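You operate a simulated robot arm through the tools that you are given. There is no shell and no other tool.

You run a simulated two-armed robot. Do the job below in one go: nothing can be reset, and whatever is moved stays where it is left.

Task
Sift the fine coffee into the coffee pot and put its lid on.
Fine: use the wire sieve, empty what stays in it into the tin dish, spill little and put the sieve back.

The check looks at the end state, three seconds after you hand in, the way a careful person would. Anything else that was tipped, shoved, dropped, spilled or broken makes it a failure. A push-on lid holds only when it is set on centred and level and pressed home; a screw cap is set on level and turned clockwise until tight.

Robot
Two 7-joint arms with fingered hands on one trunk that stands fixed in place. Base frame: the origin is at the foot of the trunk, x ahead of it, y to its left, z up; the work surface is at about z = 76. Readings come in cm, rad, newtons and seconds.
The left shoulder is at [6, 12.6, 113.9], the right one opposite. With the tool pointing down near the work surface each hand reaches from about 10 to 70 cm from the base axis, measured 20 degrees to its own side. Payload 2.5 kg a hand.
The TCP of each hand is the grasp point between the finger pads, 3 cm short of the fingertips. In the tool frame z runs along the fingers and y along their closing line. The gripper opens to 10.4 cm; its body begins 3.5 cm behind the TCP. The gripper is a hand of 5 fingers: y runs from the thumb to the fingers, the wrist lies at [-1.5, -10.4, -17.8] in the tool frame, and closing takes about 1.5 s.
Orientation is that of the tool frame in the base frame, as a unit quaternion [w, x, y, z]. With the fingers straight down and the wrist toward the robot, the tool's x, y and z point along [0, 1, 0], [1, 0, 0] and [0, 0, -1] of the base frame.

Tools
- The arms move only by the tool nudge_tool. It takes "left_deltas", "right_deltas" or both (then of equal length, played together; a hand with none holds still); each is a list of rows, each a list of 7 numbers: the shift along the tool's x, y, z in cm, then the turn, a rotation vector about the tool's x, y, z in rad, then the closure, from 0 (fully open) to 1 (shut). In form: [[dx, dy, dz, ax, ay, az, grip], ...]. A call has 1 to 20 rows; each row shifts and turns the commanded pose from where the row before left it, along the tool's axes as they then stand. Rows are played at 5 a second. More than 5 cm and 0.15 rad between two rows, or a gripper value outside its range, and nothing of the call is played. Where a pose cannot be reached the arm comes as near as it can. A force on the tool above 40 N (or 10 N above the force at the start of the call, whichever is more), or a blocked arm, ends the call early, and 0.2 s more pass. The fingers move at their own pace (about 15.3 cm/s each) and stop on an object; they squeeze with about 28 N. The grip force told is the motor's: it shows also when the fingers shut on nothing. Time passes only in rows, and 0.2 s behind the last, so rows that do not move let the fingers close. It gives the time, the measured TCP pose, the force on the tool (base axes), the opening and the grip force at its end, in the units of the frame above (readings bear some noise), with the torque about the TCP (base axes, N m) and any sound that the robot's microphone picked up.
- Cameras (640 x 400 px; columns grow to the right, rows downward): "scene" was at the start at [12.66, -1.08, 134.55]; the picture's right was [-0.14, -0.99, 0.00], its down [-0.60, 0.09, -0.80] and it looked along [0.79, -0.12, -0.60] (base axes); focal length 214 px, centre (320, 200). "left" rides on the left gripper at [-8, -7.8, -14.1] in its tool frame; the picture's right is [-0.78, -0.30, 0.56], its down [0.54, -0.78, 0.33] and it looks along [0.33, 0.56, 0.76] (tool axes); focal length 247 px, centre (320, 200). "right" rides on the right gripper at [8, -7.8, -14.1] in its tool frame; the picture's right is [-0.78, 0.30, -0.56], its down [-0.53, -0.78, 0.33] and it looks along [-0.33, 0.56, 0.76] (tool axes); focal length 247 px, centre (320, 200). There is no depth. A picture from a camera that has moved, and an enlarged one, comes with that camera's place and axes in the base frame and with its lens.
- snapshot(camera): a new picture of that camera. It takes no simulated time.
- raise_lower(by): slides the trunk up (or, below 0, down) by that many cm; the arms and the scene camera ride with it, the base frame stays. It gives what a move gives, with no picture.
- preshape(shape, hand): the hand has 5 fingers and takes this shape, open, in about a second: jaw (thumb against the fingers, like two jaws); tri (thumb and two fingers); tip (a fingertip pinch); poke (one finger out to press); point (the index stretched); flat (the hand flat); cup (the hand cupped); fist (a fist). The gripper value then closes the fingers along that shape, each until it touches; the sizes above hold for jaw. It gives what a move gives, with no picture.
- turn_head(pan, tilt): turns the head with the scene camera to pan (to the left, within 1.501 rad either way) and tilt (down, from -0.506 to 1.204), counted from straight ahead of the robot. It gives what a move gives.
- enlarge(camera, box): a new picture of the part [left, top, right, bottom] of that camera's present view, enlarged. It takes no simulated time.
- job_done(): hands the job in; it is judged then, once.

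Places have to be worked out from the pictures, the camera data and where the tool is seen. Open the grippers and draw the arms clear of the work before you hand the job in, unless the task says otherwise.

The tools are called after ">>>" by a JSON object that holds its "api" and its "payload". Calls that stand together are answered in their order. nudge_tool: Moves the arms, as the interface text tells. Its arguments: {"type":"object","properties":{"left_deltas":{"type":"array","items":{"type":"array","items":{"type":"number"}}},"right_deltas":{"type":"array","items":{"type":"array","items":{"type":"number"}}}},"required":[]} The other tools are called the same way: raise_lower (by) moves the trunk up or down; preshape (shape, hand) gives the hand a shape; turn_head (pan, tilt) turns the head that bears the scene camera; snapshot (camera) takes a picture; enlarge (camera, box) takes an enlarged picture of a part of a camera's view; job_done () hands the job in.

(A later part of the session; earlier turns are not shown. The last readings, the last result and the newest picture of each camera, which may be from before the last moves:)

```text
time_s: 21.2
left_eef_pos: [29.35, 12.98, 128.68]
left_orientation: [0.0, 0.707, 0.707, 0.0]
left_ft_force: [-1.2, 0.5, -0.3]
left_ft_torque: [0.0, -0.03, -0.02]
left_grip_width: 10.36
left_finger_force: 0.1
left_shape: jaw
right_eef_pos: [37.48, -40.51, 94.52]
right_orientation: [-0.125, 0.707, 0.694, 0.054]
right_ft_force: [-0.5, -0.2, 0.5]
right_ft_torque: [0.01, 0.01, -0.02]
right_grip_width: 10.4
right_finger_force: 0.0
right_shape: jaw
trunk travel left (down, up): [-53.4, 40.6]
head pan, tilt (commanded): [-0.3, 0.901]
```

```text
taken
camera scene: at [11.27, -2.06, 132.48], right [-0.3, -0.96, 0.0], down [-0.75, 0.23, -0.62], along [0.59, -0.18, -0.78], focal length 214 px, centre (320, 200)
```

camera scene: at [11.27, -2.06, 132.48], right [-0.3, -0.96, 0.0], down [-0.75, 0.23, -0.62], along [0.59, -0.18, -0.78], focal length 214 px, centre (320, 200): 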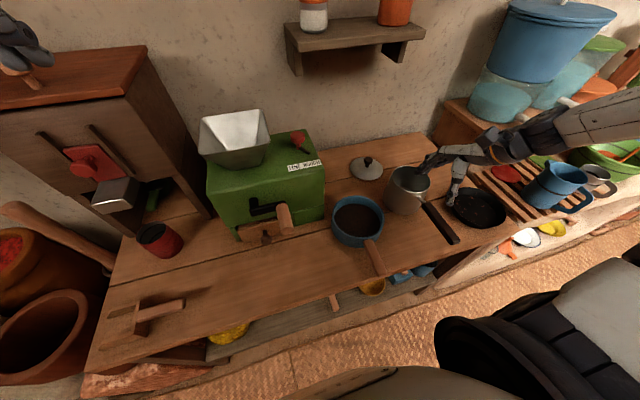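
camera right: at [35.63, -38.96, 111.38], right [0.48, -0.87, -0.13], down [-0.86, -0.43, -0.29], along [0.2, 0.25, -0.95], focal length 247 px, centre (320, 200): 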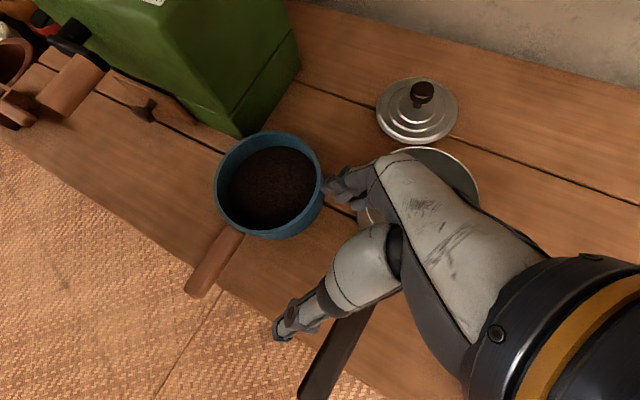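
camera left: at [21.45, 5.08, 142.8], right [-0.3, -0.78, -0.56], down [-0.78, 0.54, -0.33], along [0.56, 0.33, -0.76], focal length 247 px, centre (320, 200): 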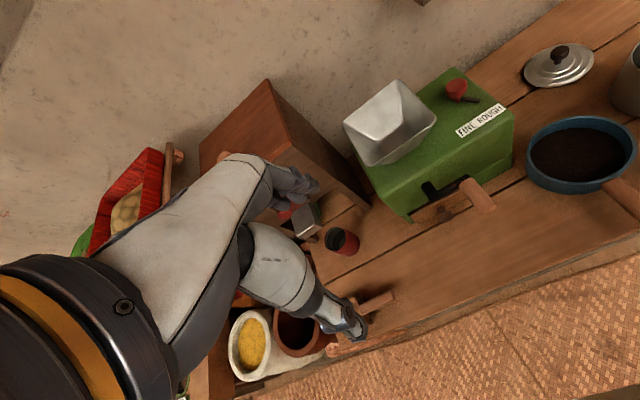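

The right hand moves sideways but rises little. I test moving forward and up from here.

>>> {"api": "nudge_tool", "payload": {"right_deltas": [[0, 1.5, -1.5, 0, 0, 0, 0], [0, 1.5, -1.5, 0, 0, 0, 0], [0, 1.5, -1.5, 0, 0, 0, 0], [0, 1.5, -1.5, 0, 0, 0, 0], [0, 0.5, -1.5, 0, 0, 0, 0]]}}

>>> {"api": "turn_head", "payload": {"pan": -1.2, "tilt": 0.5}}

>>> {"api": "snapshot", "payload": {"camera": "scene"}}

```text
time_s: 22.4
left_eef_pos: [29.25, 12.94, 128.56]
left_orientation: [0.0, 0.707, 0.707, -0.001]
left_ft_force: [0.2, -0.3, -0.4]
left_ft_torque: [-0.01, 0.02, 0.0]
left_grip_width: 10.37
left_finger_force: 0.0
left_shape: jaw
right_eef_pos: [44.76, -42.37, 101.84]
right_orientation: [-0.116, 0.707, 0.696, 0.05]
right_ft_force: [0.3, 0.2, 0.1]
right_ft_torque: [0.01, 0.01, 0.01]
right_grip_width: 10.41
right_finger_force: 0.0
right_shape: jaw
trunk travel left (down, up): [-53.4, 40.6]
head pan, tilt (commanded): [-0.3, 0.901]
```

```text
time_s: 23.6
left_eef_pos: [29.32, 13.1, 128.67]
left_orientation: [0.0, 0.707, 0.707, 0.0]
left_ft_force: [0.0, 0.2, 0.1]
left_ft_torque: [0.0, 0.02, 0.02]
left_grip_width: 10.37
left_finger_force: 0.0
left_shape: jaw
right_eef_pos: [44.6, -42.38, 101.83]
right_orientation: [-0.116, 0.707, 0.696, 0.05]
right_ft_force: [0.4, -0.3, -0.1]
right_ft_torque: [0.03, -0.01, 0.01]
right_grip_width: 10.42
right_finger_force: 0.1
right_shape: jaw
trunk travel left (down, up): [-53.4, 40.6]
head pan, tilt (commanded): [-1.201, 0.499]
```

```text
taken
camera scene: at [7.35, -8.31, 135.86], right [-0.93, -0.36, 0.0], down [-0.17, 0.45, -0.88], along [0.32, -0.82, -0.48], focal length 214 px, centre (320, 200)
```

scene: 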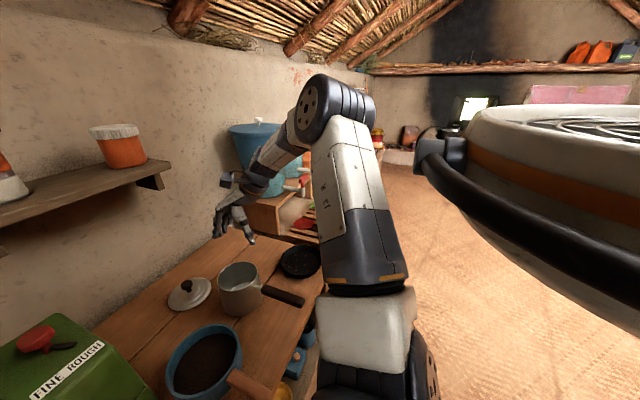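

Extended, the hand rises. I lift it further straight up, keeping clear of the wall shelf (its right end about x=62, y=-42, z=112).

>>> {"api": "nudge_tool", "payload": {"right_deltas": [[-0.8, 0, -2, 0, 0, 0, 0], [-0.8, 0, -2, 0, 0, 0, 0], [-0.8, 0, -2, 0, 0, 0, 0], [-0.8, 0, -2, 0, 0, 0, 0], [-0.8, 0, -2, 0, 0, 0, 0], [-0.8, 0, -2, 0, 0, 0, 0], [0, 0, -2, 0, 0, 0, 0], [0, 0, -2, 0, 0, 0, 0], [0, 0, -2, 0, 0, 0, 0], [0, 0, -2, 0, 0, 0, 0]]}}

>>> {"api": "turn_head", "payload": {"pan": 0.9, "tilt": 0.3}}

>>> {"api": "snapshot", "payload": {"camera": "scene"}}

```text
time_s: 25.8
left_eef_pos: [29.33, 12.98, 128.58]
left_orientation: [0.0, 0.707, 0.707, 0.001]
left_ft_force: [0.9, -0.2, -0.5]
left_ft_torque: [0.02, -0.02, 0.02]
left_grip_width: 10.38
left_finger_force: 0.0
left_shape: jaw
right_eef_pos: [44.65, -50.08, 119.13]
right_orientation: [-0.117, 0.708, 0.695, 0.05]
right_ft_force: [-0.3, -0.1, -0.9]
right_ft_torque: [-0.01, -0.01, 0.0]
right_grip_width: 10.37
right_finger_force: 0.0
right_shape: jaw
right hand out of reach, approached as far as the arm can: row 9, 10
trunk travel left (down, up): [-53.4, 40.6]
head pan, tilt (commanded): [-1.201, 0.499]
```

```text
time_s: 27.8
left_eef_pos: [29.25, 13.1, 128.69]
left_orientation: [0.0, 0.707, 0.707, 0.0]
left_ft_force: [0.4, -1.3, -0.9]
left_ft_torque: [0.03, 0.02, -0.02]
left_grip_width: 10.39
left_finger_force: 0.1
left_shape: jaw
right_eef_pos: [44.66, -50.14, 119.24]
right_orientation: [-0.115, 0.707, 0.696, 0.051]
right_ft_force: [-0.1, -0.1, -0.4]
right_ft_torque: [0.01, 0.01, -0.04]
right_grip_width: 10.41
right_finger_force: 0.1
right_shape: jaw
trunk travel left (down, up): [-53.4, 40.6]
head pan, tilt (commanded): [0.901, 0.3]
```

```text
taken
camera scene: at [9.87, 7.48, 137.7], right [0.78, -0.62, 0.0], down [-0.18, -0.23, -0.96], along [0.59, 0.75, -0.3], focal length 214 px, centre (320, 200)
```

scene: 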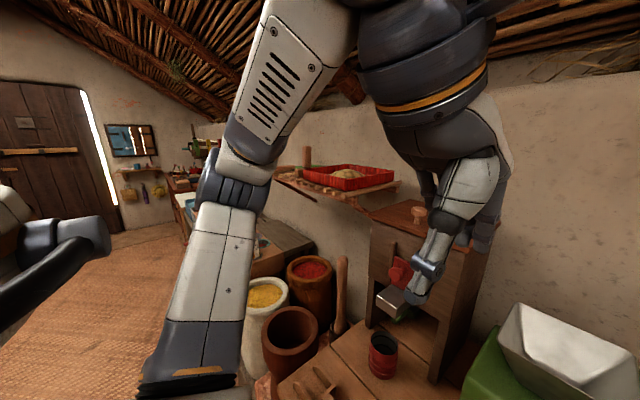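

Both hands are now high. I lower the trunk by 22 cm so the head camera can look under the table front edge.

>>> {"api": "raise_lower", "payload": {"by": -22}}

>>> {"api": "turn_head", "payload": {"pan": -0.2, "tilt": 1.1}}

>>> {"api": "snapshot", "payload": {"camera": "scene"}}

>>> {"api": "enlarge", "payload": {"camera": "scene", "box": [160, 180, 480, 380]}}

```text
time_s: 30.1
left_eef_pos: [29.29, 13.08, 106.56]
left_orientation: [0.0, 0.707, 0.707, 0.0]
left_ft_force: [-0.2, 0.1, -0.1]
left_ft_torque: [-0.01, 0.0, -0.04]
left_grip_width: 10.39
left_finger_force: 0.0
left_shape: jaw
right_eef_pos: [44.82, -50.19, 97.22]
right_orientation: [-0.116, 0.708, 0.695, 0.049]
right_ft_force: [0.6, 0.0, 0.0]
right_ft_torque: [-0.02, 0.03, 0.04]
right_grip_width: 10.39
right_finger_force: 0.0
right_shape: jaw
trunk travel left (down, up): [-31.4, 62.6]
head pan, tilt (commanded): [0.901, 0.3]
```

```text
time_s: 31.4
left_eef_pos: [29.34, 13.09, 106.64]
left_orientation: [0.001, 0.707, 0.707, 0.0]
left_ft_force: [0.3, -0.5, 0.4]
left_ft_torque: [-0.01, -0.03, 0.0]
left_grip_width: 10.38
left_finger_force: 0.0
left_shape: jaw
right_eef_pos: [44.91, -50.28, 97.26]
right_orientation: [-0.116, 0.707, 0.696, 0.05]
right_ft_force: [-0.5, 0.2, 0.8]
right_ft_torque: [0.0, 0.0, 0.01]
right_grip_width: 10.38
right_finger_force: 0.0
right_shape: jaw
trunk travel left (down, up): [-31.4, 62.6]
head pan, tilt (commanded): [-0.201, 1.1]
```

```text
taken
camera scene: at [10.25, -1.09, 109.1], right [-0.2, -0.98, 0.0], down [-0.87, 0.18, -0.45], along [0.45, -0.09, -0.89], focal length 214 px, centre (320, 200)
```

scene: 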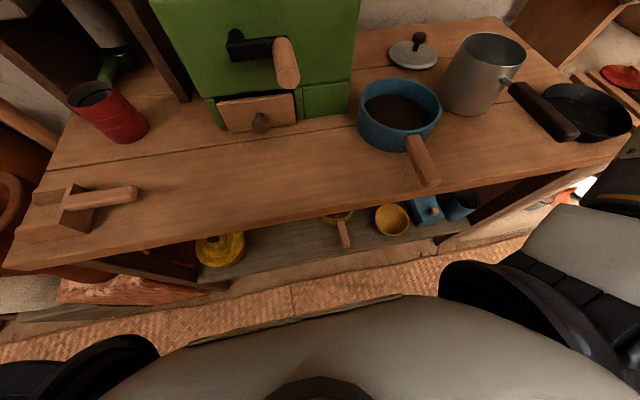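

```text
2.00 times, centred on (320, 280) of scene
camera zoom: at [10.25, -1.09, 109.1], right [-0.2, -0.98, 0.0], down [-0.87, 0.18, -0.45], along [0.45, -0.09, -0.89], focal length 429 px, centre (320, 40)
```

zoom: 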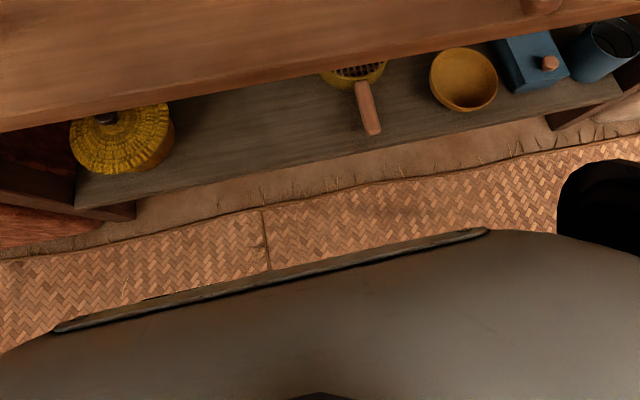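

The wooden stick belongs to a sieve with a yellow rim and mesh on the lower shelf. Before lowering further I check beneath the right hand.

>>> {"api": "snapshot", "payload": {"camera": "right"}}

>>> {"api": "turn_head", "payload": {"pan": -0.9, "tilt": 0.8}}

>>> {"api": "snapshot", "payload": {"camera": "scene"}}

```text
taken
camera right: at [38.57, -45.67, 113.54], right [0.32, -0.89, 0.33], down [-0.82, -0.44, -0.37], along [0.48, -0.15, -0.87], focal length 247 px, centre (320, 200)
```

right: 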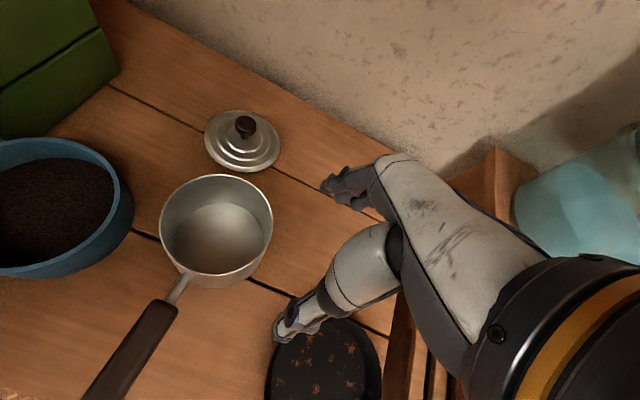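

```text
time_s: 32.5
left_eef_pos: [29.36, 13.09, 106.65]
left_orientation: [0.0, 0.707, 0.708, -0.001]
left_ft_force: [0.6, 0.8, -0.4]
left_ft_torque: [0.01, -0.01, 0.02]
left_grip_width: 10.38
left_finger_force: 0.0
left_shape: jaw
right_eef_pos: [44.69, -50.24, 97.23]
right_orientation: [-0.116, 0.707, 0.695, 0.05]
right_ft_force: [-0.4, 0.4, 0.5]
right_ft_torque: [-0.01, -0.02, 0.0]
right_grip_width: 10.41
right_finger_force: 0.0
right_shape: jaw
trunk travel left (down, up): [-31.4, 62.6]
head pan, tilt (commanded): [-0.901, 0.799]
```

```text
taken
camera scene: at [9.07, -6.15, 111.27], right [-0.78, -0.62, 0.0], down [-0.45, 0.56, -0.7], along [0.43, -0.55, -0.72], focal length 214 px, centre (320, 200)
```

scene: 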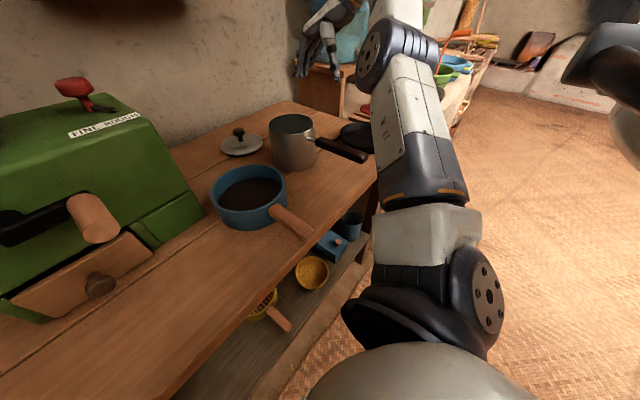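

The pot with handle, lid and saucepan are clear. I enlarge the lower shelf in this view to see the sieve better.

>>> {"api": "enlarge", "payload": {"camera": "scene", "box": [200, 200, 380, 370]}}

>>> {"api": "turn_head", "payload": {"pan": 0.0, "tilt": 0.9}}

>>> {"api": "snapshot", "payload": {"camera": "scene"}}

>>> {"api": "snapshot", "payload": {"camera": "left"}}

```text
2.35 times, centred on (290, 285) of scene
camera zoom: at [9.07, -6.15, 111.27], right [-0.78, -0.62, 0.0], down [-0.45, 0.56, -0.7], along [0.43, -0.55, -0.72], focal length 505 px, centre (391, 0)
```

zoom: 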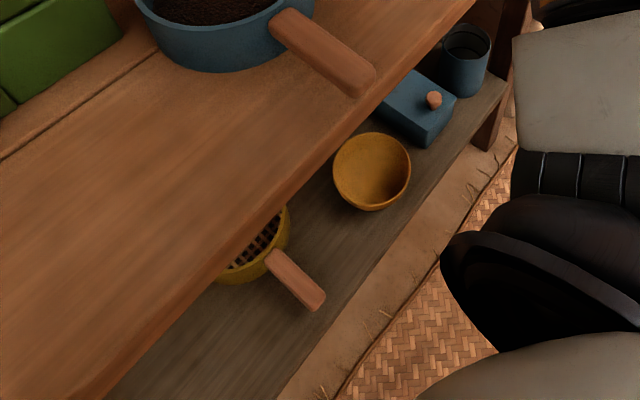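

```text
time_s: 33.7
left_eef_pos: [29.33, 13.15, 106.56]
left_orientation: [0.0, 0.707, 0.707, -0.001]
left_ft_force: [0.5, 0.0, -0.4]
left_ft_torque: [0.01, 0.0, 0.01]
left_grip_width: 10.37
left_finger_force: 0.0
left_shape: jaw
right_eef_pos: [44.76, -50.12, 97.19]
right_orientation: [-0.116, 0.707, 0.696, 0.05]
right_ft_force: [-0.4, 1.1, 0.3]
right_ft_torque: [-0.01, 0.03, -0.02]
right_grip_width: 10.36
right_finger_force: 0.0
right_shape: jaw
trunk travel left (down, up): [-31.4, 62.6]
head pan, tilt (commanded): [0.0, 0.901]
```

```text
taken
camera scene: at [11.61, 0.16, 110.48], right [0.0, -1.0, 0.0], down [-0.78, 0.0, -0.62], along [0.62, 0.0, -0.78], focal length 214 px, centre (320, 200)
```

scene: 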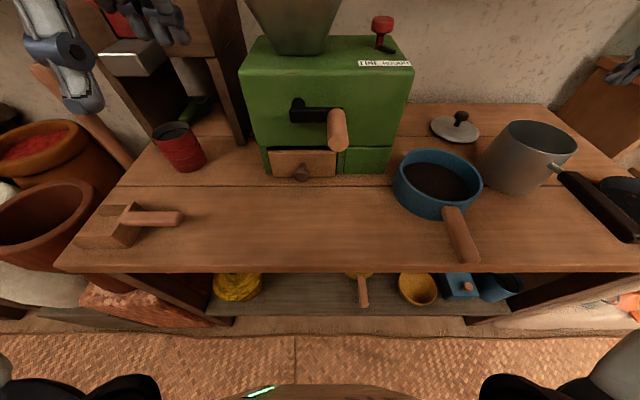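

```text
taken
camera left: at [21.47, 5.04, 120.82], right [-0.3, -0.78, -0.56], down [-0.78, 0.54, -0.33], along [0.56, 0.33, -0.76], focal length 247 px, centre (320, 200)
```

left: 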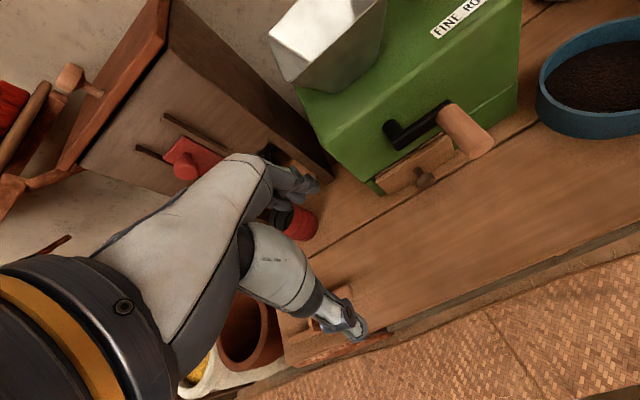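

The lower shelf holds a yellow-rimmed grid sieve, an ochre bowl and blue things. To see deeper under the table I need to go lower; first I check the right elbow's clearance from the rack.

>>> {"api": "turn_head", "payload": {"pan": -1.3, "tilt": 0.5}}

>>> {"api": "snapshot", "payload": {"camera": "scene"}}

>>> {"api": "turn_head", "payload": {"pan": 1.2, "tilt": 0.7}}

>>> {"api": "snapshot", "payload": {"camera": "scene"}}

```text
time_s: 35.2
left_eef_pos: [29.34, 12.9, 106.48]
left_orientation: [0.0, 0.707, 0.707, 0.0]
left_ft_force: [-0.4, 0.6, 0.2]
left_ft_torque: [-0.03, 0.04, -0.02]
left_grip_width: 10.37
left_finger_force: 0.0
left_shape: jaw
right_eef_pos: [44.9, -50.13, 97.2]
right_orientation: [-0.115, 0.707, 0.696, 0.05]
right_ft_force: [0.2, 0.3, 0.4]
right_ft_torque: [0.0, 0.02, -0.02]
right_grip_width: 10.4
right_finger_force: 0.1
right_shape: jaw
trunk travel left (down, up): [-31.4, 62.6]
head pan, tilt (commanded): [-1.3, 0.499]
```

```text
taken
camera scene: at [6.49, -8.6, 113.86], right [-0.96, -0.27, 0.0], down [-0.13, 0.46, -0.88], along [0.23, -0.85, -0.48], focal length 214 px, centre (320, 200)
```

scene: 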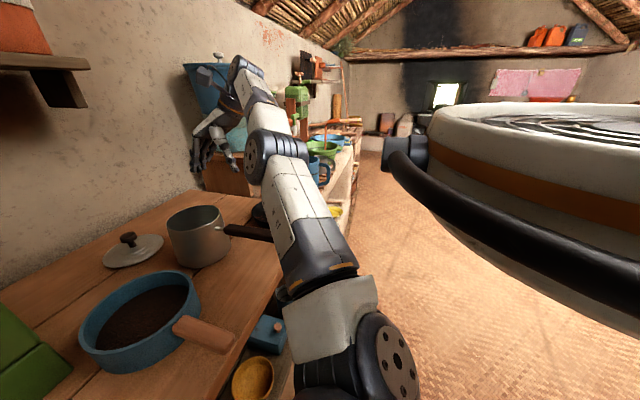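

```text
time_s: 37.5
left_eef_pos: [29.24, 12.97, 106.62]
left_orientation: [0.0, 0.707, 0.707, 0.0]
left_ft_force: [-0.2, -0.7, -0.9]
left_ft_torque: [0.02, -0.01, 0.02]
left_grip_width: 10.38
left_finger_force: 0.1
left_shape: jaw
right_eef_pos: [44.9, -50.38, 97.24]
right_orientation: [-0.116, 0.707, 0.696, 0.049]
right_ft_force: [1.1, -0.4, 0.8]
right_ft_torque: [0.02, -0.01, 0.0]
right_grip_width: 10.4
right_finger_force: 0.1
right_shape: jaw
trunk travel left (down, up): [-31.4, 62.6]
head pan, tilt (commanded): [1.201, 0.7]
```

```text
taken
camera scene: at [7.14, 8.09, 112.09], right [0.93, -0.36, 0.0], down [-0.23, -0.6, -0.76], along [0.28, 0.71, -0.64], focal length 214 px, centre (320, 200)
```

scene: 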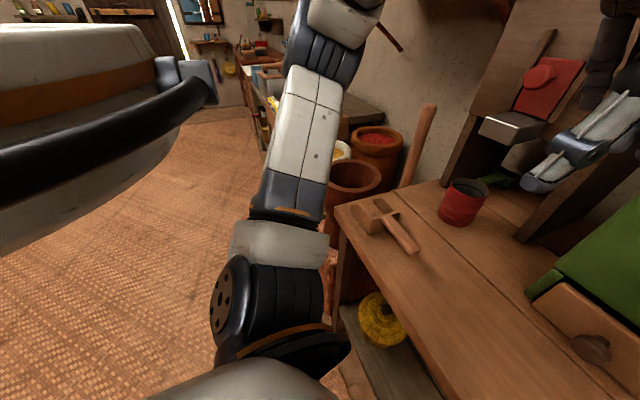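

I see no collision yet, but I want to know what else lies in the right niche and left corner. I zoom there.

>>> {"api": "enlarge", "payload": {"camera": "scene", "box": [320, 120, 560, 400]}}

>>> {"api": "turn_head", "payload": {"pan": -1.0, "tilt": 0.85}}

>>> {"api": "snapshot", "payload": {"camera": "scene"}}

>>> {"api": "turn_head", "payload": {"pan": 0.6, "tilt": 0.9}}

>>> {"api": "snapshot", "payload": {"camera": "scene"}}

```text
1.43 times, centred on (440, 260) of scene
camera zoom: at [7.14, 8.09, 112.09], right [0.93, -0.36, 0.0], down [-0.23, -0.6, -0.76], along [0.28, 0.71, -0.64], focal length 306 px, centre (149, 114)
```

zoom: 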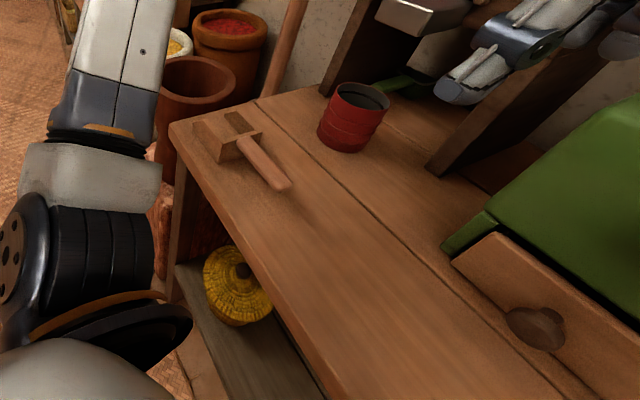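

```text
time_s: 39.5
left_eef_pos: [29.27, 13.04, 106.58]
left_orientation: [-0.001, 0.707, 0.707, 0.0]
left_ft_force: [0.1, -1.3, 0.4]
left_ft_torque: [0.0, -0.04, -0.03]
left_grip_width: 10.36
left_finger_force: 0.1
left_shape: jaw
right_eef_pos: [44.69, -50.15, 97.36]
right_orientation: [-0.115, 0.707, 0.696, 0.049]
right_ft_force: [-0.1, 0.6, 0.0]
right_ft_torque: [0.01, 0.02, -0.03]
right_grip_width: 10.41
right_finger_force: 0.0
right_shape: jaw
trunk travel left (down, up): [-31.4, 62.6]
head pan, tilt (commanded): [-1.0, 0.85]
```

```text
taken
camera scene: at [8.28, -6.41, 110.87], right [-0.84, -0.54, 0.0], down [-0.41, 0.63, -0.66], along [0.36, -0.56, -0.75], focal length 214 px, centre (320, 200)
```

scene: 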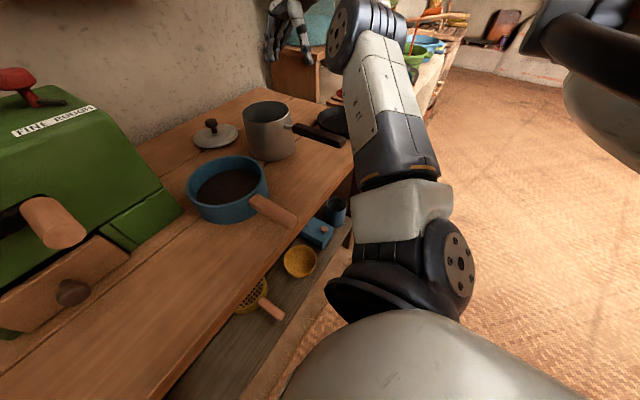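

```text
time_s: 41.2
left_eef_pos: [29.21, 13.02, 106.58]
left_orientation: [0.001, 0.707, 0.707, 0.001]
left_ft_force: [-0.7, -1.3, -0.6]
left_ft_torque: [-0.02, -0.01, -0.03]
left_grip_width: 10.37
left_finger_force: 0.0
left_shape: jaw
right_eef_pos: [44.66, -50.26, 97.3]
right_orientation: [-0.115, 0.708, 0.695, 0.049]
right_ft_force: [-0.4, -0.7, -0.3]
right_ft_torque: [-0.03, -0.02, -0.02]
right_grip_width: 10.41
right_finger_force: 0.0
right_shape: jaw
trunk travel left (down, up): [-31.4, 62.6]
head pan, tilt (commanded): [0.6, 0.901]
```

```text
taken
camera scene: at [10.29, 4.43, 110.48], right [0.56, -0.83, 0.0], down [-0.65, -0.44, -0.62], along [0.51, 0.35, -0.78], focal length 214 px, centre (320, 200)
```

scene: 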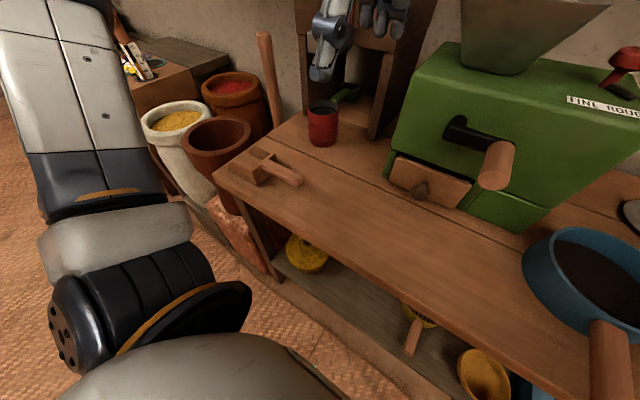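

I have not found a fine wire sieve or a tin dish yet; I raise the trunk to look from higher over the grinder, cabinet top and wall shelf.

>>> {"api": "raise_lower", "payload": {"by": 50}}

>>> {"api": "turn_head", "payload": {"pan": 0.0, "tilt": 0.75}}

>>> {"api": "snapshot", "payload": {"camera": "scene"}}

>>> {"api": "snapshot", "payload": {"camera": "right"}}

>>> {"api": "snapshot", "payload": {"camera": "left"}}

```text
refused: 50 is not a number from -40 to 40
```

```text
time_s: 42.2
left_eef_pos: [29.22, 13.06, 106.64]
left_orientation: [0.0, 0.707, 0.708, 0.001]
left_ft_force: [0.4, -0.1, -0.5]
left_ft_torque: [-0.03, -0.01, 0.02]
left_grip_width: 10.37
left_finger_force: 0.0
left_shape: jaw
right_eef_pos: [44.79, -50.19, 97.25]
right_orientation: [-0.115, 0.707, 0.696, 0.049]
right_ft_force: [1.3, 1.3, -0.9]
right_ft_torque: [-0.01, 0.0, -0.04]
right_grip_width: 10.4
right_finger_force: 0.1
right_shape: jaw
trunk travel left (down, up): [-31.4, 62.6]
head pan, tilt (commanded): [0.0, 0.75]
```

```text
taken
camera scene: at [12.35, 0.17, 111.67], right [0.0, -1.0, 0.0], down [-0.68, 0.0, -0.73], along [0.73, 0.0, -0.68], focal length 214 px, centre (320, 200)
```

scene: 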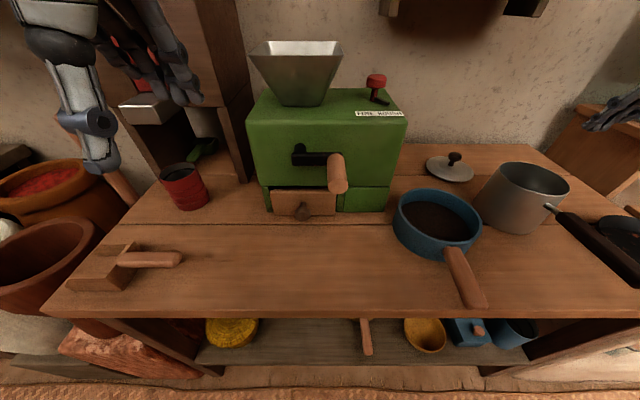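

```text
taken
camera right: at [38.57, -45.67, 113.54], right [0.32, -0.89, 0.33], down [-0.82, -0.44, -0.37], along [0.48, -0.15, -0.87], focal length 247 px, centre (320, 200)
```

right: 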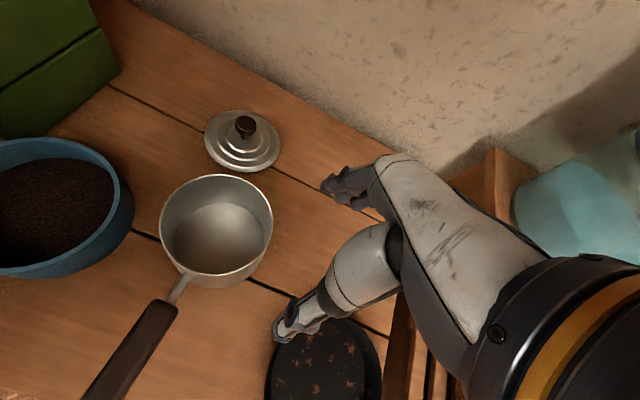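

```text
taken
camera left: at [21.46, 5.03, 120.82], right [-0.3, -0.78, -0.56], down [-0.78, 0.54, -0.33], along [0.56, 0.33, -0.76], focal length 247 px, centre (320, 200)
```

left: 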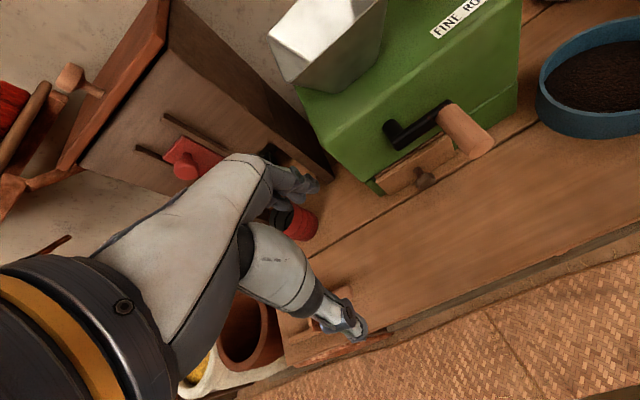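

The black round dish at the right has no handle of its own; I enlarge it and the lower shelf, then raise the trunk 40 cm for a high view.

>>> {"api": "enlarge", "payload": {"camera": "right", "box": [240, 280, 420, 400]}}

>>> {"api": "enlarge", "payload": {"camera": "scene", "box": [180, 300, 560, 400]}}

>>> {"api": "raise_lower", "payload": {"by": 40}}

>>> {"api": "snapshot", "payload": {"camera": "scene"}}

>>> {"api": "snapshot", "payload": {"camera": "right"}}

```text
3.33 times, centred on (330, 340) of right
camera zoom: at [38.57, -45.67, 113.54], right [0.32, -0.89, 0.33], down [-0.82, -0.44, -0.37], along [0.48, -0.15, -0.87], focal length 823 px, centre (287, -267)
```

zoom: 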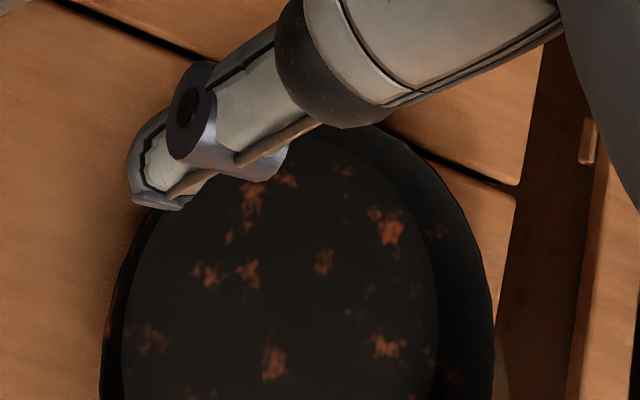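

```text
1.68 times, centred on (370, 350) of scene
camera zoom: at [12.35, 0.17, 111.67], right [0.0, -1.0, 0.0], down [-0.68, 0.0, -0.73], along [0.73, 0.0, -0.68], focal length 361 px, centre (236, -53)
```

zoom: 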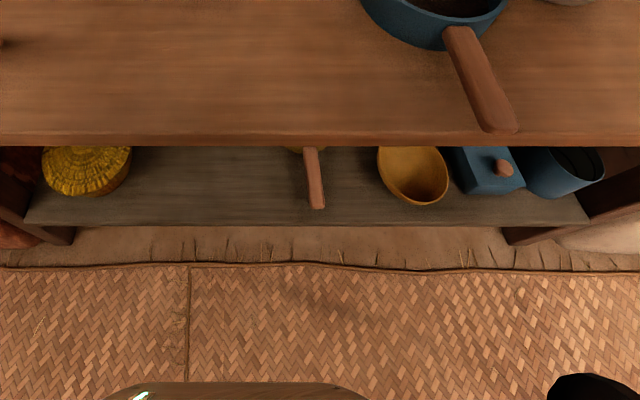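

```text
time_s: 46.0
left_eef_pos: [29.22, 13.04, 146.67]
left_orientation: [0.001, 0.707, 0.707, 0.0]
left_ft_force: [0.1, 0.8, -0.3]
left_ft_torque: [-0.02, -0.01, -0.02]
left_grip_width: 10.36
left_finger_force: 0.1
left_shape: jaw
right_eef_pos: [44.78, -50.22, 137.25]
right_orientation: [-0.116, 0.708, 0.695, 0.049]
right_ft_force: [-0.3, -0.9, 0.4]
right_ft_torque: [-0.01, 0.0, -0.01]
right_grip_width: 10.38
right_finger_force: 0.1
right_shape: jaw
trunk travel left (down, up): [-71.4, 22.6]
head pan, tilt (commanded): [0.0, 0.75]
```

```text
taken
camera scene: at [12.35, 0.16, 151.67], right [0.0, -1.0, 0.0], down [-0.68, 0.0, -0.73], along [0.73, 0.0, -0.68], focal length 214 px, centre (320, 200)
```

scene: 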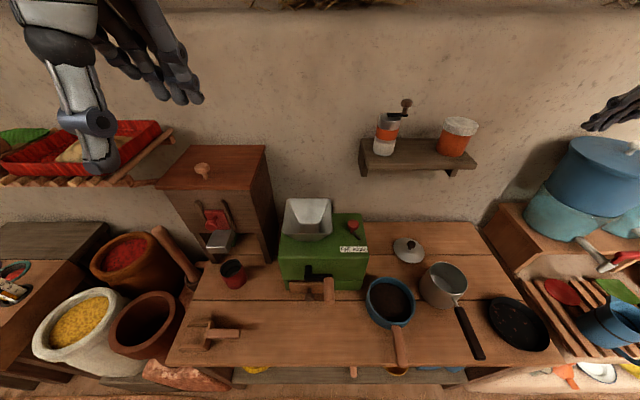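

```text
taken
camera right: at [38.57, -45.67, 153.54], right [0.32, -0.89, 0.33], down [-0.82, -0.44, -0.37], along [0.48, -0.15, -0.87], focal length 247 px, centre (320, 200)
```

right: 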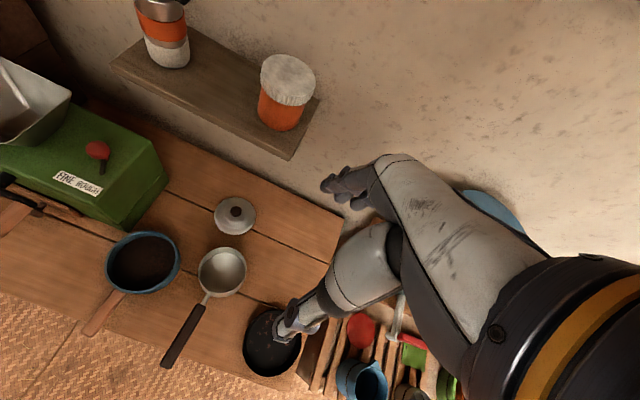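

The high view shows the whole set: the dark rusty round dish on the table at right (likely the tin dish), pot, lid, blue pan of coffee, and the yellow sieve on the lower shelf. I try to bring the right hand back beside the trunk (x about 15) so it hangs in front of the table.

>>> {"api": "nudge_tool", "payload": {"right_deltas": [[0, -2, 0, 0, 0, 0, 0], [0, -2, 0, 0, 0, 0, 0], [0, -2, 0, 0, 0, 0, 0], [0, -2, 0, 0, 0, 0, 0], [0, -2, 0, 0, 0, 0, 0], [0, -2, 0, 0, 0, 0, 0], [0, -2, 0, 0, 0, 0, 0], [0, -2, 0, 0, 0, 0, 0], [0, -2, 0, 0, 0, 0, 0], [0, -2, 0, 0, 0, 0, 0]]}}

>>> {"api": "turn_head", "payload": {"pan": -1.1, "tilt": 0.6}}

>>> {"api": "snapshot", "payload": {"camera": "scene"}}

```text
time_s: 48.4
left_eef_pos: [29.38, 12.97, 146.57]
left_orientation: [0.0, 0.708, 0.707, 0.0]
left_ft_force: [-0.1, -0.7, 1.1]
left_ft_torque: [-0.01, 0.0, 0.01]
left_grip_width: 10.34
left_finger_force: 0.1
left_shape: jaw
right_eef_pos: [29.9, -54.78, 137.3]
right_orientation: [-0.18, 0.708, 0.683, -0.002]
right_ft_force: [0.1, -0.5, -0.4]
right_ft_torque: [0.02, 0.0, 0.01]
right_grip_width: 10.39
right_finger_force: 0.0
right_shape: jaw
right hand out of reach, approached as far as the arm can: row 1, 2, 3, 4, 5, 6, 7, 8, 9
trunk travel left (down, up): [-71.4, 22.6]
head pan, tilt (commanded): [0.0, 0.75]
stopped in row 10 (right hand): the arm was blocked; the commanded pose is now the measured one
```

```text
time_s: 49.7
left_eef_pos: [29.31, 13.01, 146.6]
left_orientation: [0.0, 0.707, 0.707, 0.0]
left_ft_force: [-0.2, 0.4, -0.3]
left_ft_torque: [-0.01, -0.02, 0.02]
left_grip_width: 10.37
left_finger_force: 0.0
left_shape: jaw
right_eef_pos: [29.73, -54.87, 137.46]
right_orientation: [-0.18, 0.708, 0.683, -0.001]
right_ft_force: [-0.2, -0.4, -0.2]
right_ft_torque: [-0.01, 0.0, -0.01]
right_grip_width: 10.4
right_finger_force: 0.2
right_shape: jaw
trunk travel left (down, up): [-71.4, 22.6]
head pan, tilt (commanded): [-1.1, 0.6]
```

```text
taken
camera scene: at [8.08, -7.71, 152.96], right [-0.89, -0.45, 0.0], down [-0.26, 0.5, -0.82], along [0.37, -0.73, -0.57], focal length 214 px, centre (320, 200)
```

scene: 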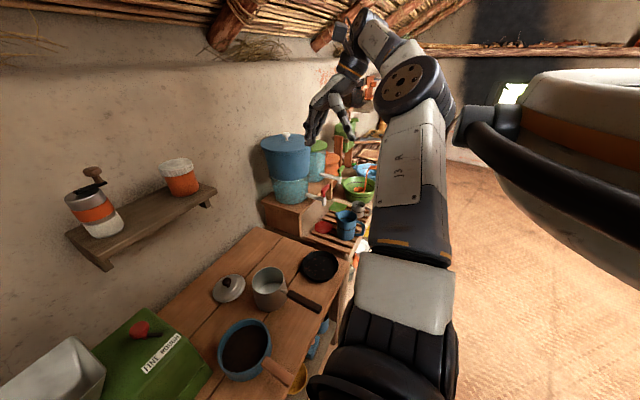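

The shoulder-height position was the limit; relative to the shoulder the hand should go lower. I straighten the hand and lower it over the clear space.

>>> {"api": "nudge_tool", "payload": {"right_deltas": [[-0.4, 0.4, 1.87, -0.086, -0.084, -0.012, 0], [-0.3, 0.2, 1.9, -0.086, -0.084, -0.012, 0], [-0.1, 0.0, 1.95, -0.086, -0.084, -0.012, 0], [0, 0, 2, 0, 0, 0, 0], [0, 0, 2, 0, 0, 0, 0], [0, 0, 2, 0, 0, 0, 0], [0, 0, 2, 0, 0, 0, 0], [0, 0, 2, 0, 0, 0, 0], [0, -1, 1, 0, 0, 0, 0], [0, -1, 1, 0, 0, 0, 0], [0, -1, 1, 0, 0, 0, 0], [0, -1, 1, 0, 0, 0, 0]]}}

>>> {"api": "snapshot", "payload": {"camera": "scene"}}

```text
time_s: 50.2
left_eef_pos: [29.35, 13.06, 146.64]
left_orientation: [0.0, 0.707, 0.707, 0.001]
left_ft_force: [-0.5, -0.3, 0.0]
left_ft_torque: [0.0, 0.02, 0.01]
left_grip_width: 10.36
left_finger_force: 0.1
left_shape: jaw
right_eef_pos: [29.74, -54.85, 126.9]
right_orientation: [-0.235, 0.7, 0.669, -0.089]
right_ft_force: [0.5, 0.2, 0.1]
right_ft_torque: [-0.01, -0.04, -0.01]
right_grip_width: 10.37
right_finger_force: 0.0
right_shape: jaw
trunk travel left (down, up): [-71.4, 22.6]
head pan, tilt (commanded): [-1.1, 0.6]
stopped in row 2 (right hand): the arm was blocked; the commanded pose is now the measured one
```

```text
taken
camera scene: at [8.1, -7.77, 152.95], right [-0.89, -0.45, 0.0], down [-0.26, 0.5, -0.82], along [0.37, -0.73, -0.57], focal length 214 px, centre (320, 200)
```

scene: 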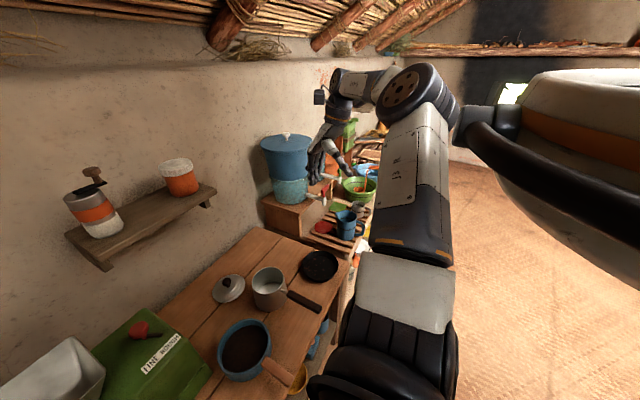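

The arm reconfigured with a jump but stays free. I continue lowering by pure translation.

>>> {"api": "nudge_tool", "payload": {"right_deltas": [[-0.09, 0.36, 1.86, 0, 0, 0, 0], [-0.09, 0.36, 1.86, 0, 0, 0, 0], [-0.09, 0.36, 1.86, 0, 0, 0, 0], [-0.09, 0.36, 1.86, 0, 0, 0, 0], [-0.09, 0.36, 1.86, 0, 0, 0, 0], [-0.09, 0.36, 1.86, 0, 0, 0, 0]]}}

>>> {"api": "snapshot", "payload": {"camera": "scene"}}

```text
time_s: 51.8
left_eef_pos: [29.3, 13.02, 146.6]
left_orientation: [0.0, 0.707, 0.707, 0.0]
left_ft_force: [0.5, 0.3, 0.4]
left_ft_torque: [0.01, 0.04, 0.06]
left_grip_width: 10.38
left_finger_force: 0.2
left_shape: jaw
right_eef_pos: [24.46, -52.66, 112.9]
right_orientation: [-0.28, 0.692, 0.653, -0.129]
right_ft_force: [-0.2, 0.5, -0.3]
right_ft_torque: [-0.04, 0.01, -0.01]
right_grip_width: 10.37
right_finger_force: 0.1
right_shape: jaw
trunk travel left (down, up): [-71.4, 22.6]
head pan, tilt (commanded): [-1.1, 0.6]
stopped in row 6 (right hand): the arm was blocked; the commanded pose is now the measured one
```

```text
taken
camera scene: at [8.08, -7.71, 152.96], right [-0.89, -0.45, 0.0], down [-0.26, 0.5, -0.83], along [0.37, -0.74, -0.56], focal length 214 px, centre (320, 200)
```

scene: 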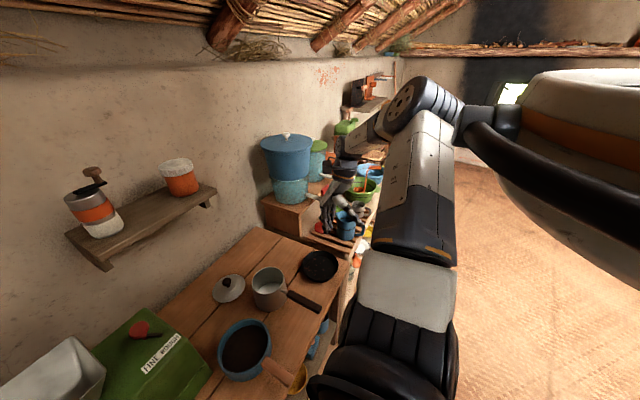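

The hand is at x=24, y=-53, z=113. I keep moving it back toward x=10 so it clears the table front edge.

>>> {"api": "nudge_tool", "payload": {"right_deltas": [[0, -1.2, 1.2, 0, 0, 0, 0], [0, -1.2, 1.2, 0, 0, 0, 0], [0, -1.2, 1.2, 0, 0, 0, 0], [0, -1.2, 1.2, 0, 0, 0, 0], [0, -1.2, 1.2, 0, 0, 0, 0]]}}

>>> {"api": "snapshot", "payload": {"camera": "scene"}}

>>> {"api": "snapshot", "payload": {"camera": "right"}}

```text
time_s: 52.9
left_eef_pos: [29.34, 13.13, 146.62]
left_orientation: [0.0, 0.707, 0.707, 0.0]
left_ft_force: [-0.8, -0.4, 0.2]
left_ft_torque: [0.01, 0.02, 0.0]
left_grip_width: 10.36
left_finger_force: 0.2
left_shape: jaw
right_eef_pos: [14.64, -48.18, 105.98]
right_orientation: [-0.371, 0.662, 0.64, -0.117]
right_ft_force: [-0.2, 0.9, -0.2]
right_ft_torque: [0.02, -0.01, -0.01]
right_grip_width: 10.41
right_finger_force: 0.0
right_shape: jaw
trunk travel left (down, up): [-71.4, 22.6]
head pan, tilt (commanded): [-1.1, 0.6]
stopped in row 5 (right hand): the arm was blocked; the commanded pose is now the measured one
```

```text
taken
camera scene: at [8.07, -7.71, 152.96], right [-0.89, -0.45, 0.0], down [-0.26, 0.5, -0.83], along [0.37, -0.74, -0.56], focal length 214 px, centre (320, 200)
```

scene: 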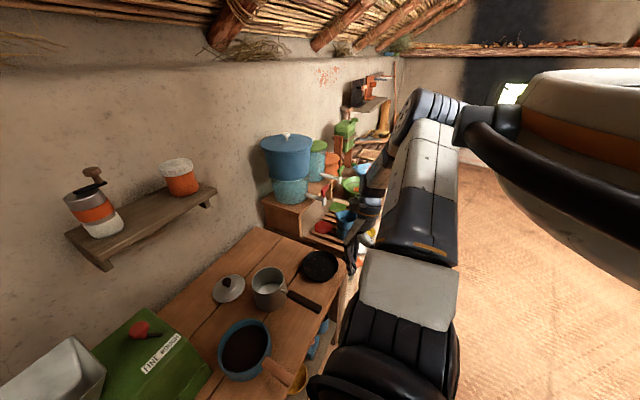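

```text
taken
camera right: at [18.81, -46.25, 123.42], right [0.46, -0.89, -0.05], down [-0.88, -0.46, 0.1], along [-0.11, 0.0, -0.99], focal length 247 px, centre (320, 200)
```

right: 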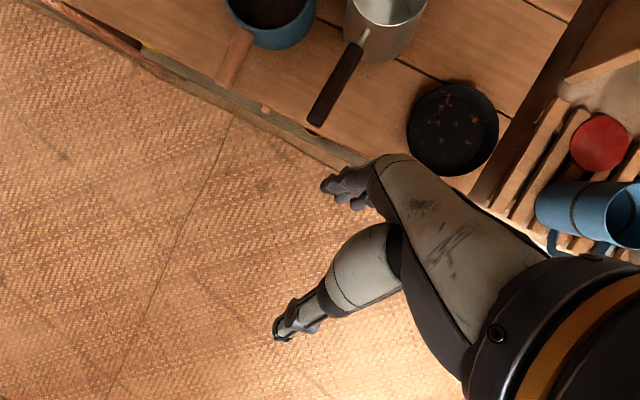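

The right hand is now in front of the table with room below. I lower the trunk by 40 cm, watching the hand clear the table front edge.

>>> {"api": "nudge_tool", "payload": {"right_deltas": [[-0.3, -1.5, 1.3, 0, 0, 0, 0], [-0.3, -1.5, 1.3, 0, 0, 0, 0]]}}

>>> {"api": "raise_lower", "payload": {"by": -25}}

>>> {"api": "snapshot", "payload": {"camera": "scene"}}

>>> {"api": "snapshot", "payload": {"camera": "right"}}

```text
time_s: 53.7
left_eef_pos: [29.38, 13.08, 146.68]
left_orientation: [0.001, 0.707, 0.708, 0.0]
left_ft_force: [0.6, -0.3, -0.1]
left_ft_torque: [-0.01, 0.0, 0.03]
left_grip_width: 10.36
left_finger_force: 0.0
left_shape: jaw
right_eef_pos: [9.87, -46.56, 104.12]
right_orientation: [-0.396, 0.652, 0.638, -0.102]
right_ft_force: [-0.2, 0.1, 0.3]
right_ft_torque: [0.01, 0.06, -0.04]
right_grip_width: 10.39
right_finger_force: 0.1
right_shape: jaw
trunk travel left (down, up): [-71.4, 22.6]
head pan, tilt (commanded): [-1.1, 0.6]
stopped in row 2 (right hand): the arm was blocked; the commanded pose is now the measured one
```

```text
time_s: 56.2
left_eef_pos: [29.38, 12.97, 121.65]
left_orientation: [-0.001, 0.707, 0.707, 0.0]
left_ft_force: [-0.7, -1.0, 0.5]
left_ft_torque: [-0.01, -0.01, -0.01]
left_grip_width: 10.37
left_finger_force: 0.0
left_shape: jaw
right_eef_pos: [10.04, -46.49, 79.06]
right_orientation: [-0.397, 0.652, 0.638, -0.103]
right_ft_force: [0.2, 1.0, -0.4]
right_ft_torque: [-0.01, -0.01, 0.01]
right_grip_width: 10.4
right_finger_force: 0.0
right_shape: jaw
trunk travel left (down, up): [-46.4, 47.6]
head pan, tilt (commanded): [-1.1, 0.6]
```

```text
taken
camera scene: at [8.07, -7.71, 127.96], right [-0.89, -0.45, 0.0], down [-0.26, 0.5, -0.83], along [0.37, -0.74, -0.56], focal length 214 px, centre (320, 200)
```

scene: 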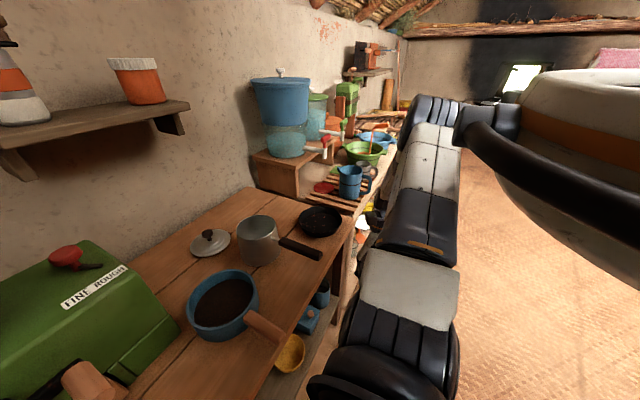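

```text
taken
camera right: at [14.49, -45.59, 96.57], right [0.45, -0.89, -0.11], down [-0.88, -0.46, 0.08], along [-0.12, 0.06, -0.99], focal length 247 px, centre (320, 200)
```

right: 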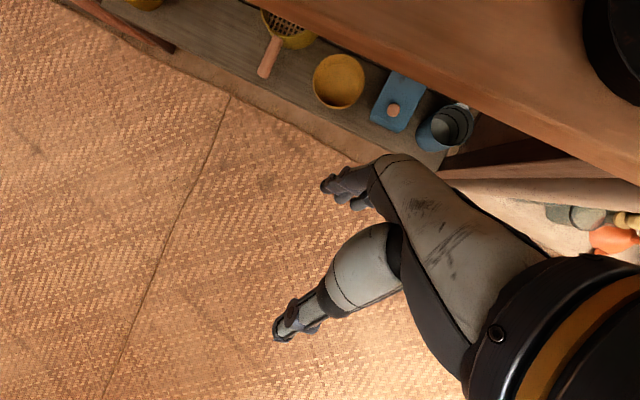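

The right hand camera now sees the lower shelf well: sieve, ochre bowl, blue box and blue cup. I enlarge these and go a little lower.

>>> {"api": "enlarge", "payload": {"camera": "right", "box": [220, 0, 500, 175]}}

>>> {"api": "raise_lower", "payload": {"by": -18}}

>>> {"api": "snapshot", "payload": {"camera": "right"}}

>>> {"api": "turn_head", "payload": {"pan": -0.2, "tilt": 0.9}}

>>> {"api": "snapshot", "payload": {"camera": "scene"}}

```text
2.29 times, centred on (360, 88) of right
camera zoom: at [14.49, -45.59, 96.57], right [0.45, -0.89, -0.11], down [-0.88, -0.46, 0.08], along [-0.12, 0.06, -0.99], focal length 564 px, centre (229, 457)
```

zoom: 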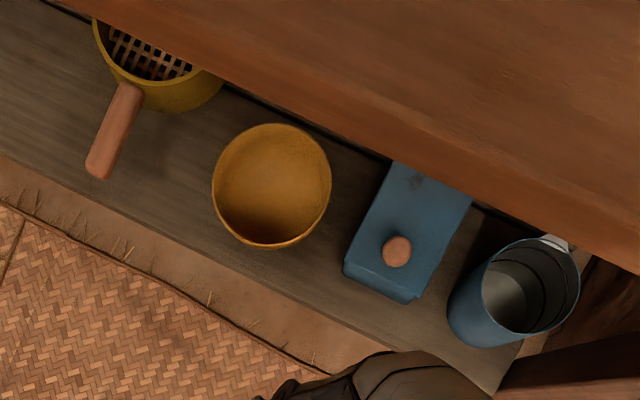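

```text
time_s: 58.2
left_eef_pos: [29.34, 13.06, 103.73]
left_orientation: [0.0, 0.708, 0.707, 0.0]
left_ft_force: [-0.8, -1.1, -0.2]
left_ft_torque: [0.01, -0.03, -0.03]
left_grip_width: 10.43
left_finger_force: 0.1
left_shape: jaw
right_eef_pos: [10.0, -46.36, 61.13]
right_orientation: [-0.397, 0.652, 0.638, -0.103]
right_ft_force: [-0.2, -0.1, 0.0]
right_ft_torque: [-0.01, -0.01, 0.01]
right_grip_width: 10.39
right_finger_force: 0.0
right_shape: jaw
trunk travel left (down, up): [-28.4, 65.6]
head pan, tilt (commanded): [-1.1, 0.6]
```

```text
taken
camera right: at [14.49, -45.59, 78.57], right [0.45, -0.89, -0.11], down [-0.88, -0.46, 0.08], along [-0.12, 0.06, -0.99], focal length 247 px, centre (320, 200)
```

right: 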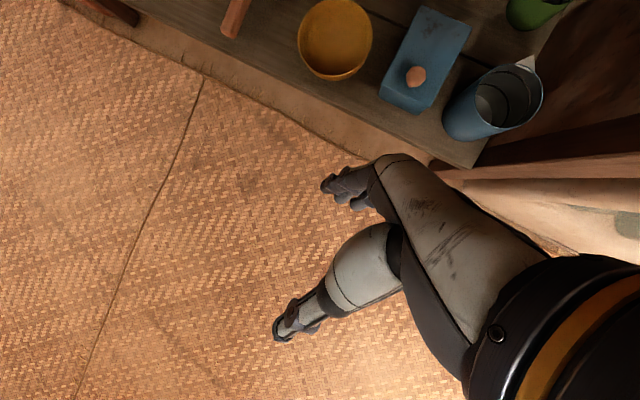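

```text
time_s: 59.4
left_eef_pos: [29.36, 13.12, 103.62]
left_orientation: [0.0, 0.707, 0.707, 0.0]
left_ft_force: [0.7, -0.3, -0.4]
left_ft_torque: [0.0, -0.01, 0.01]
left_grip_width: 10.38
left_finger_force: 0.1
left_shape: jaw
right_eef_pos: [9.94, -46.38, 61.17]
right_orientation: [-0.396, 0.652, 0.639, -0.102]
right_ft_force: [0.3, -0.3, 0.2]
right_ft_torque: [-0.02, 0.02, 0.0]
right_grip_width: 10.38
right_finger_force: 0.1
right_shape: jaw
trunk travel left (down, up): [-28.4, 65.6]
head pan, tilt (commanded): [-0.201, 0.901]
```

```text
taken
camera scene: at [11.46, -1.35, 107.48], right [-0.2, -0.98, 0.0], down [-0.77, 0.16, -0.62], along [0.61, -0.12, -0.78], focal length 214 px, centre (320, 200)
```

scene: 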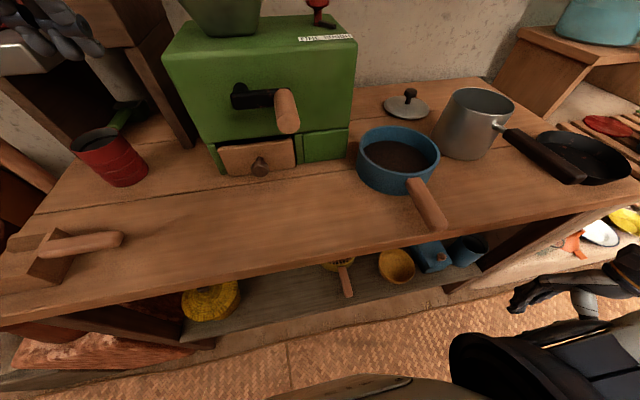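

Deeper on the shelf there is a green thing too, so more may be hidden. I pitch the right hand up so its camera looks forward under the table.

>>> {"api": "nudge_tool", "payload": {"right_deltas": [[0, 0, 0, -0.14, -0.0144, -0.05, 0], [0, 0, 0, -0.14, -0.0144, -0.05, 0], [0, 0, 0, -0.14, -0.0144, -0.05, 0], [0, 0, 0, -0.14, -0.0144, -0.05, 0], [0, 0, 0, -0.14, -0.0144, -0.05, 0]]}}

>>> {"api": "snapshot", "payload": {"camera": "right"}}

>>> {"api": "snapshot", "payload": {"camera": "scene"}}

```text
time_s: 60.1
left_eef_pos: [29.31, 13.08, 103.69]
left_orientation: [0.0, 0.707, 0.707, 0.0]
left_ft_force: [-0.2, -0.5, 0.9]
left_ft_torque: [-0.01, -0.01, 0.01]
left_grip_width: 10.36
left_finger_force: 0.1
left_shape: jaw
right_eef_pos: [4.19, -44.78, 59.4]
right_orientation: [-0.389, 0.654, 0.647, -0.055]
right_ft_force: [0.2, -0.8, 0.2]
right_ft_torque: [-0.02, -0.02, 0.0]
right_grip_width: 10.39
right_finger_force: 0.0
right_shape: jaw
trunk travel left (down, up): [-28.4, 65.6]
head pan, tilt (commanded): [-0.201, 0.901]
stopped in row 3 (right hand): the arm was blocked; the commanded pose is now the measured one
```

```text
taken
camera right: at [7.35, -44.96, 77.15], right [0.44, -0.89, -0.12], down [-0.9, -0.44, -0.01], along [-0.04, 0.11, -0.99], focal length 247 px, centre (320, 200)
```

right: 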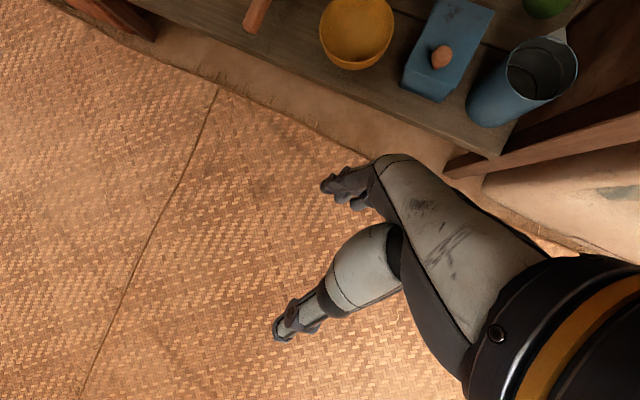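

```text
taken
camera scene: at [11.48, -1.34, 107.48], right [-0.2, -0.98, 0.0], down [-0.77, 0.16, -0.62], along [0.61, -0.12, -0.78], focal length 214 px, centre (320, 200)
```

scene: 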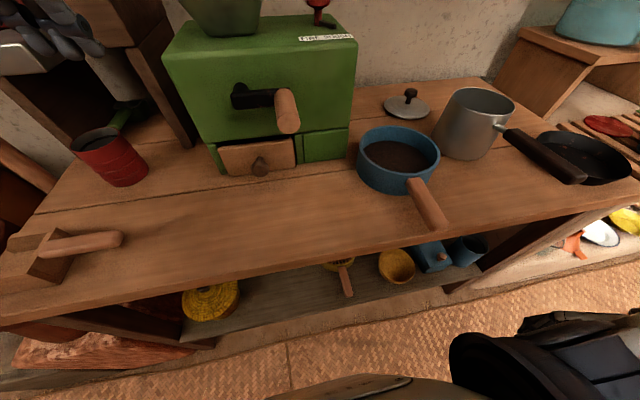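

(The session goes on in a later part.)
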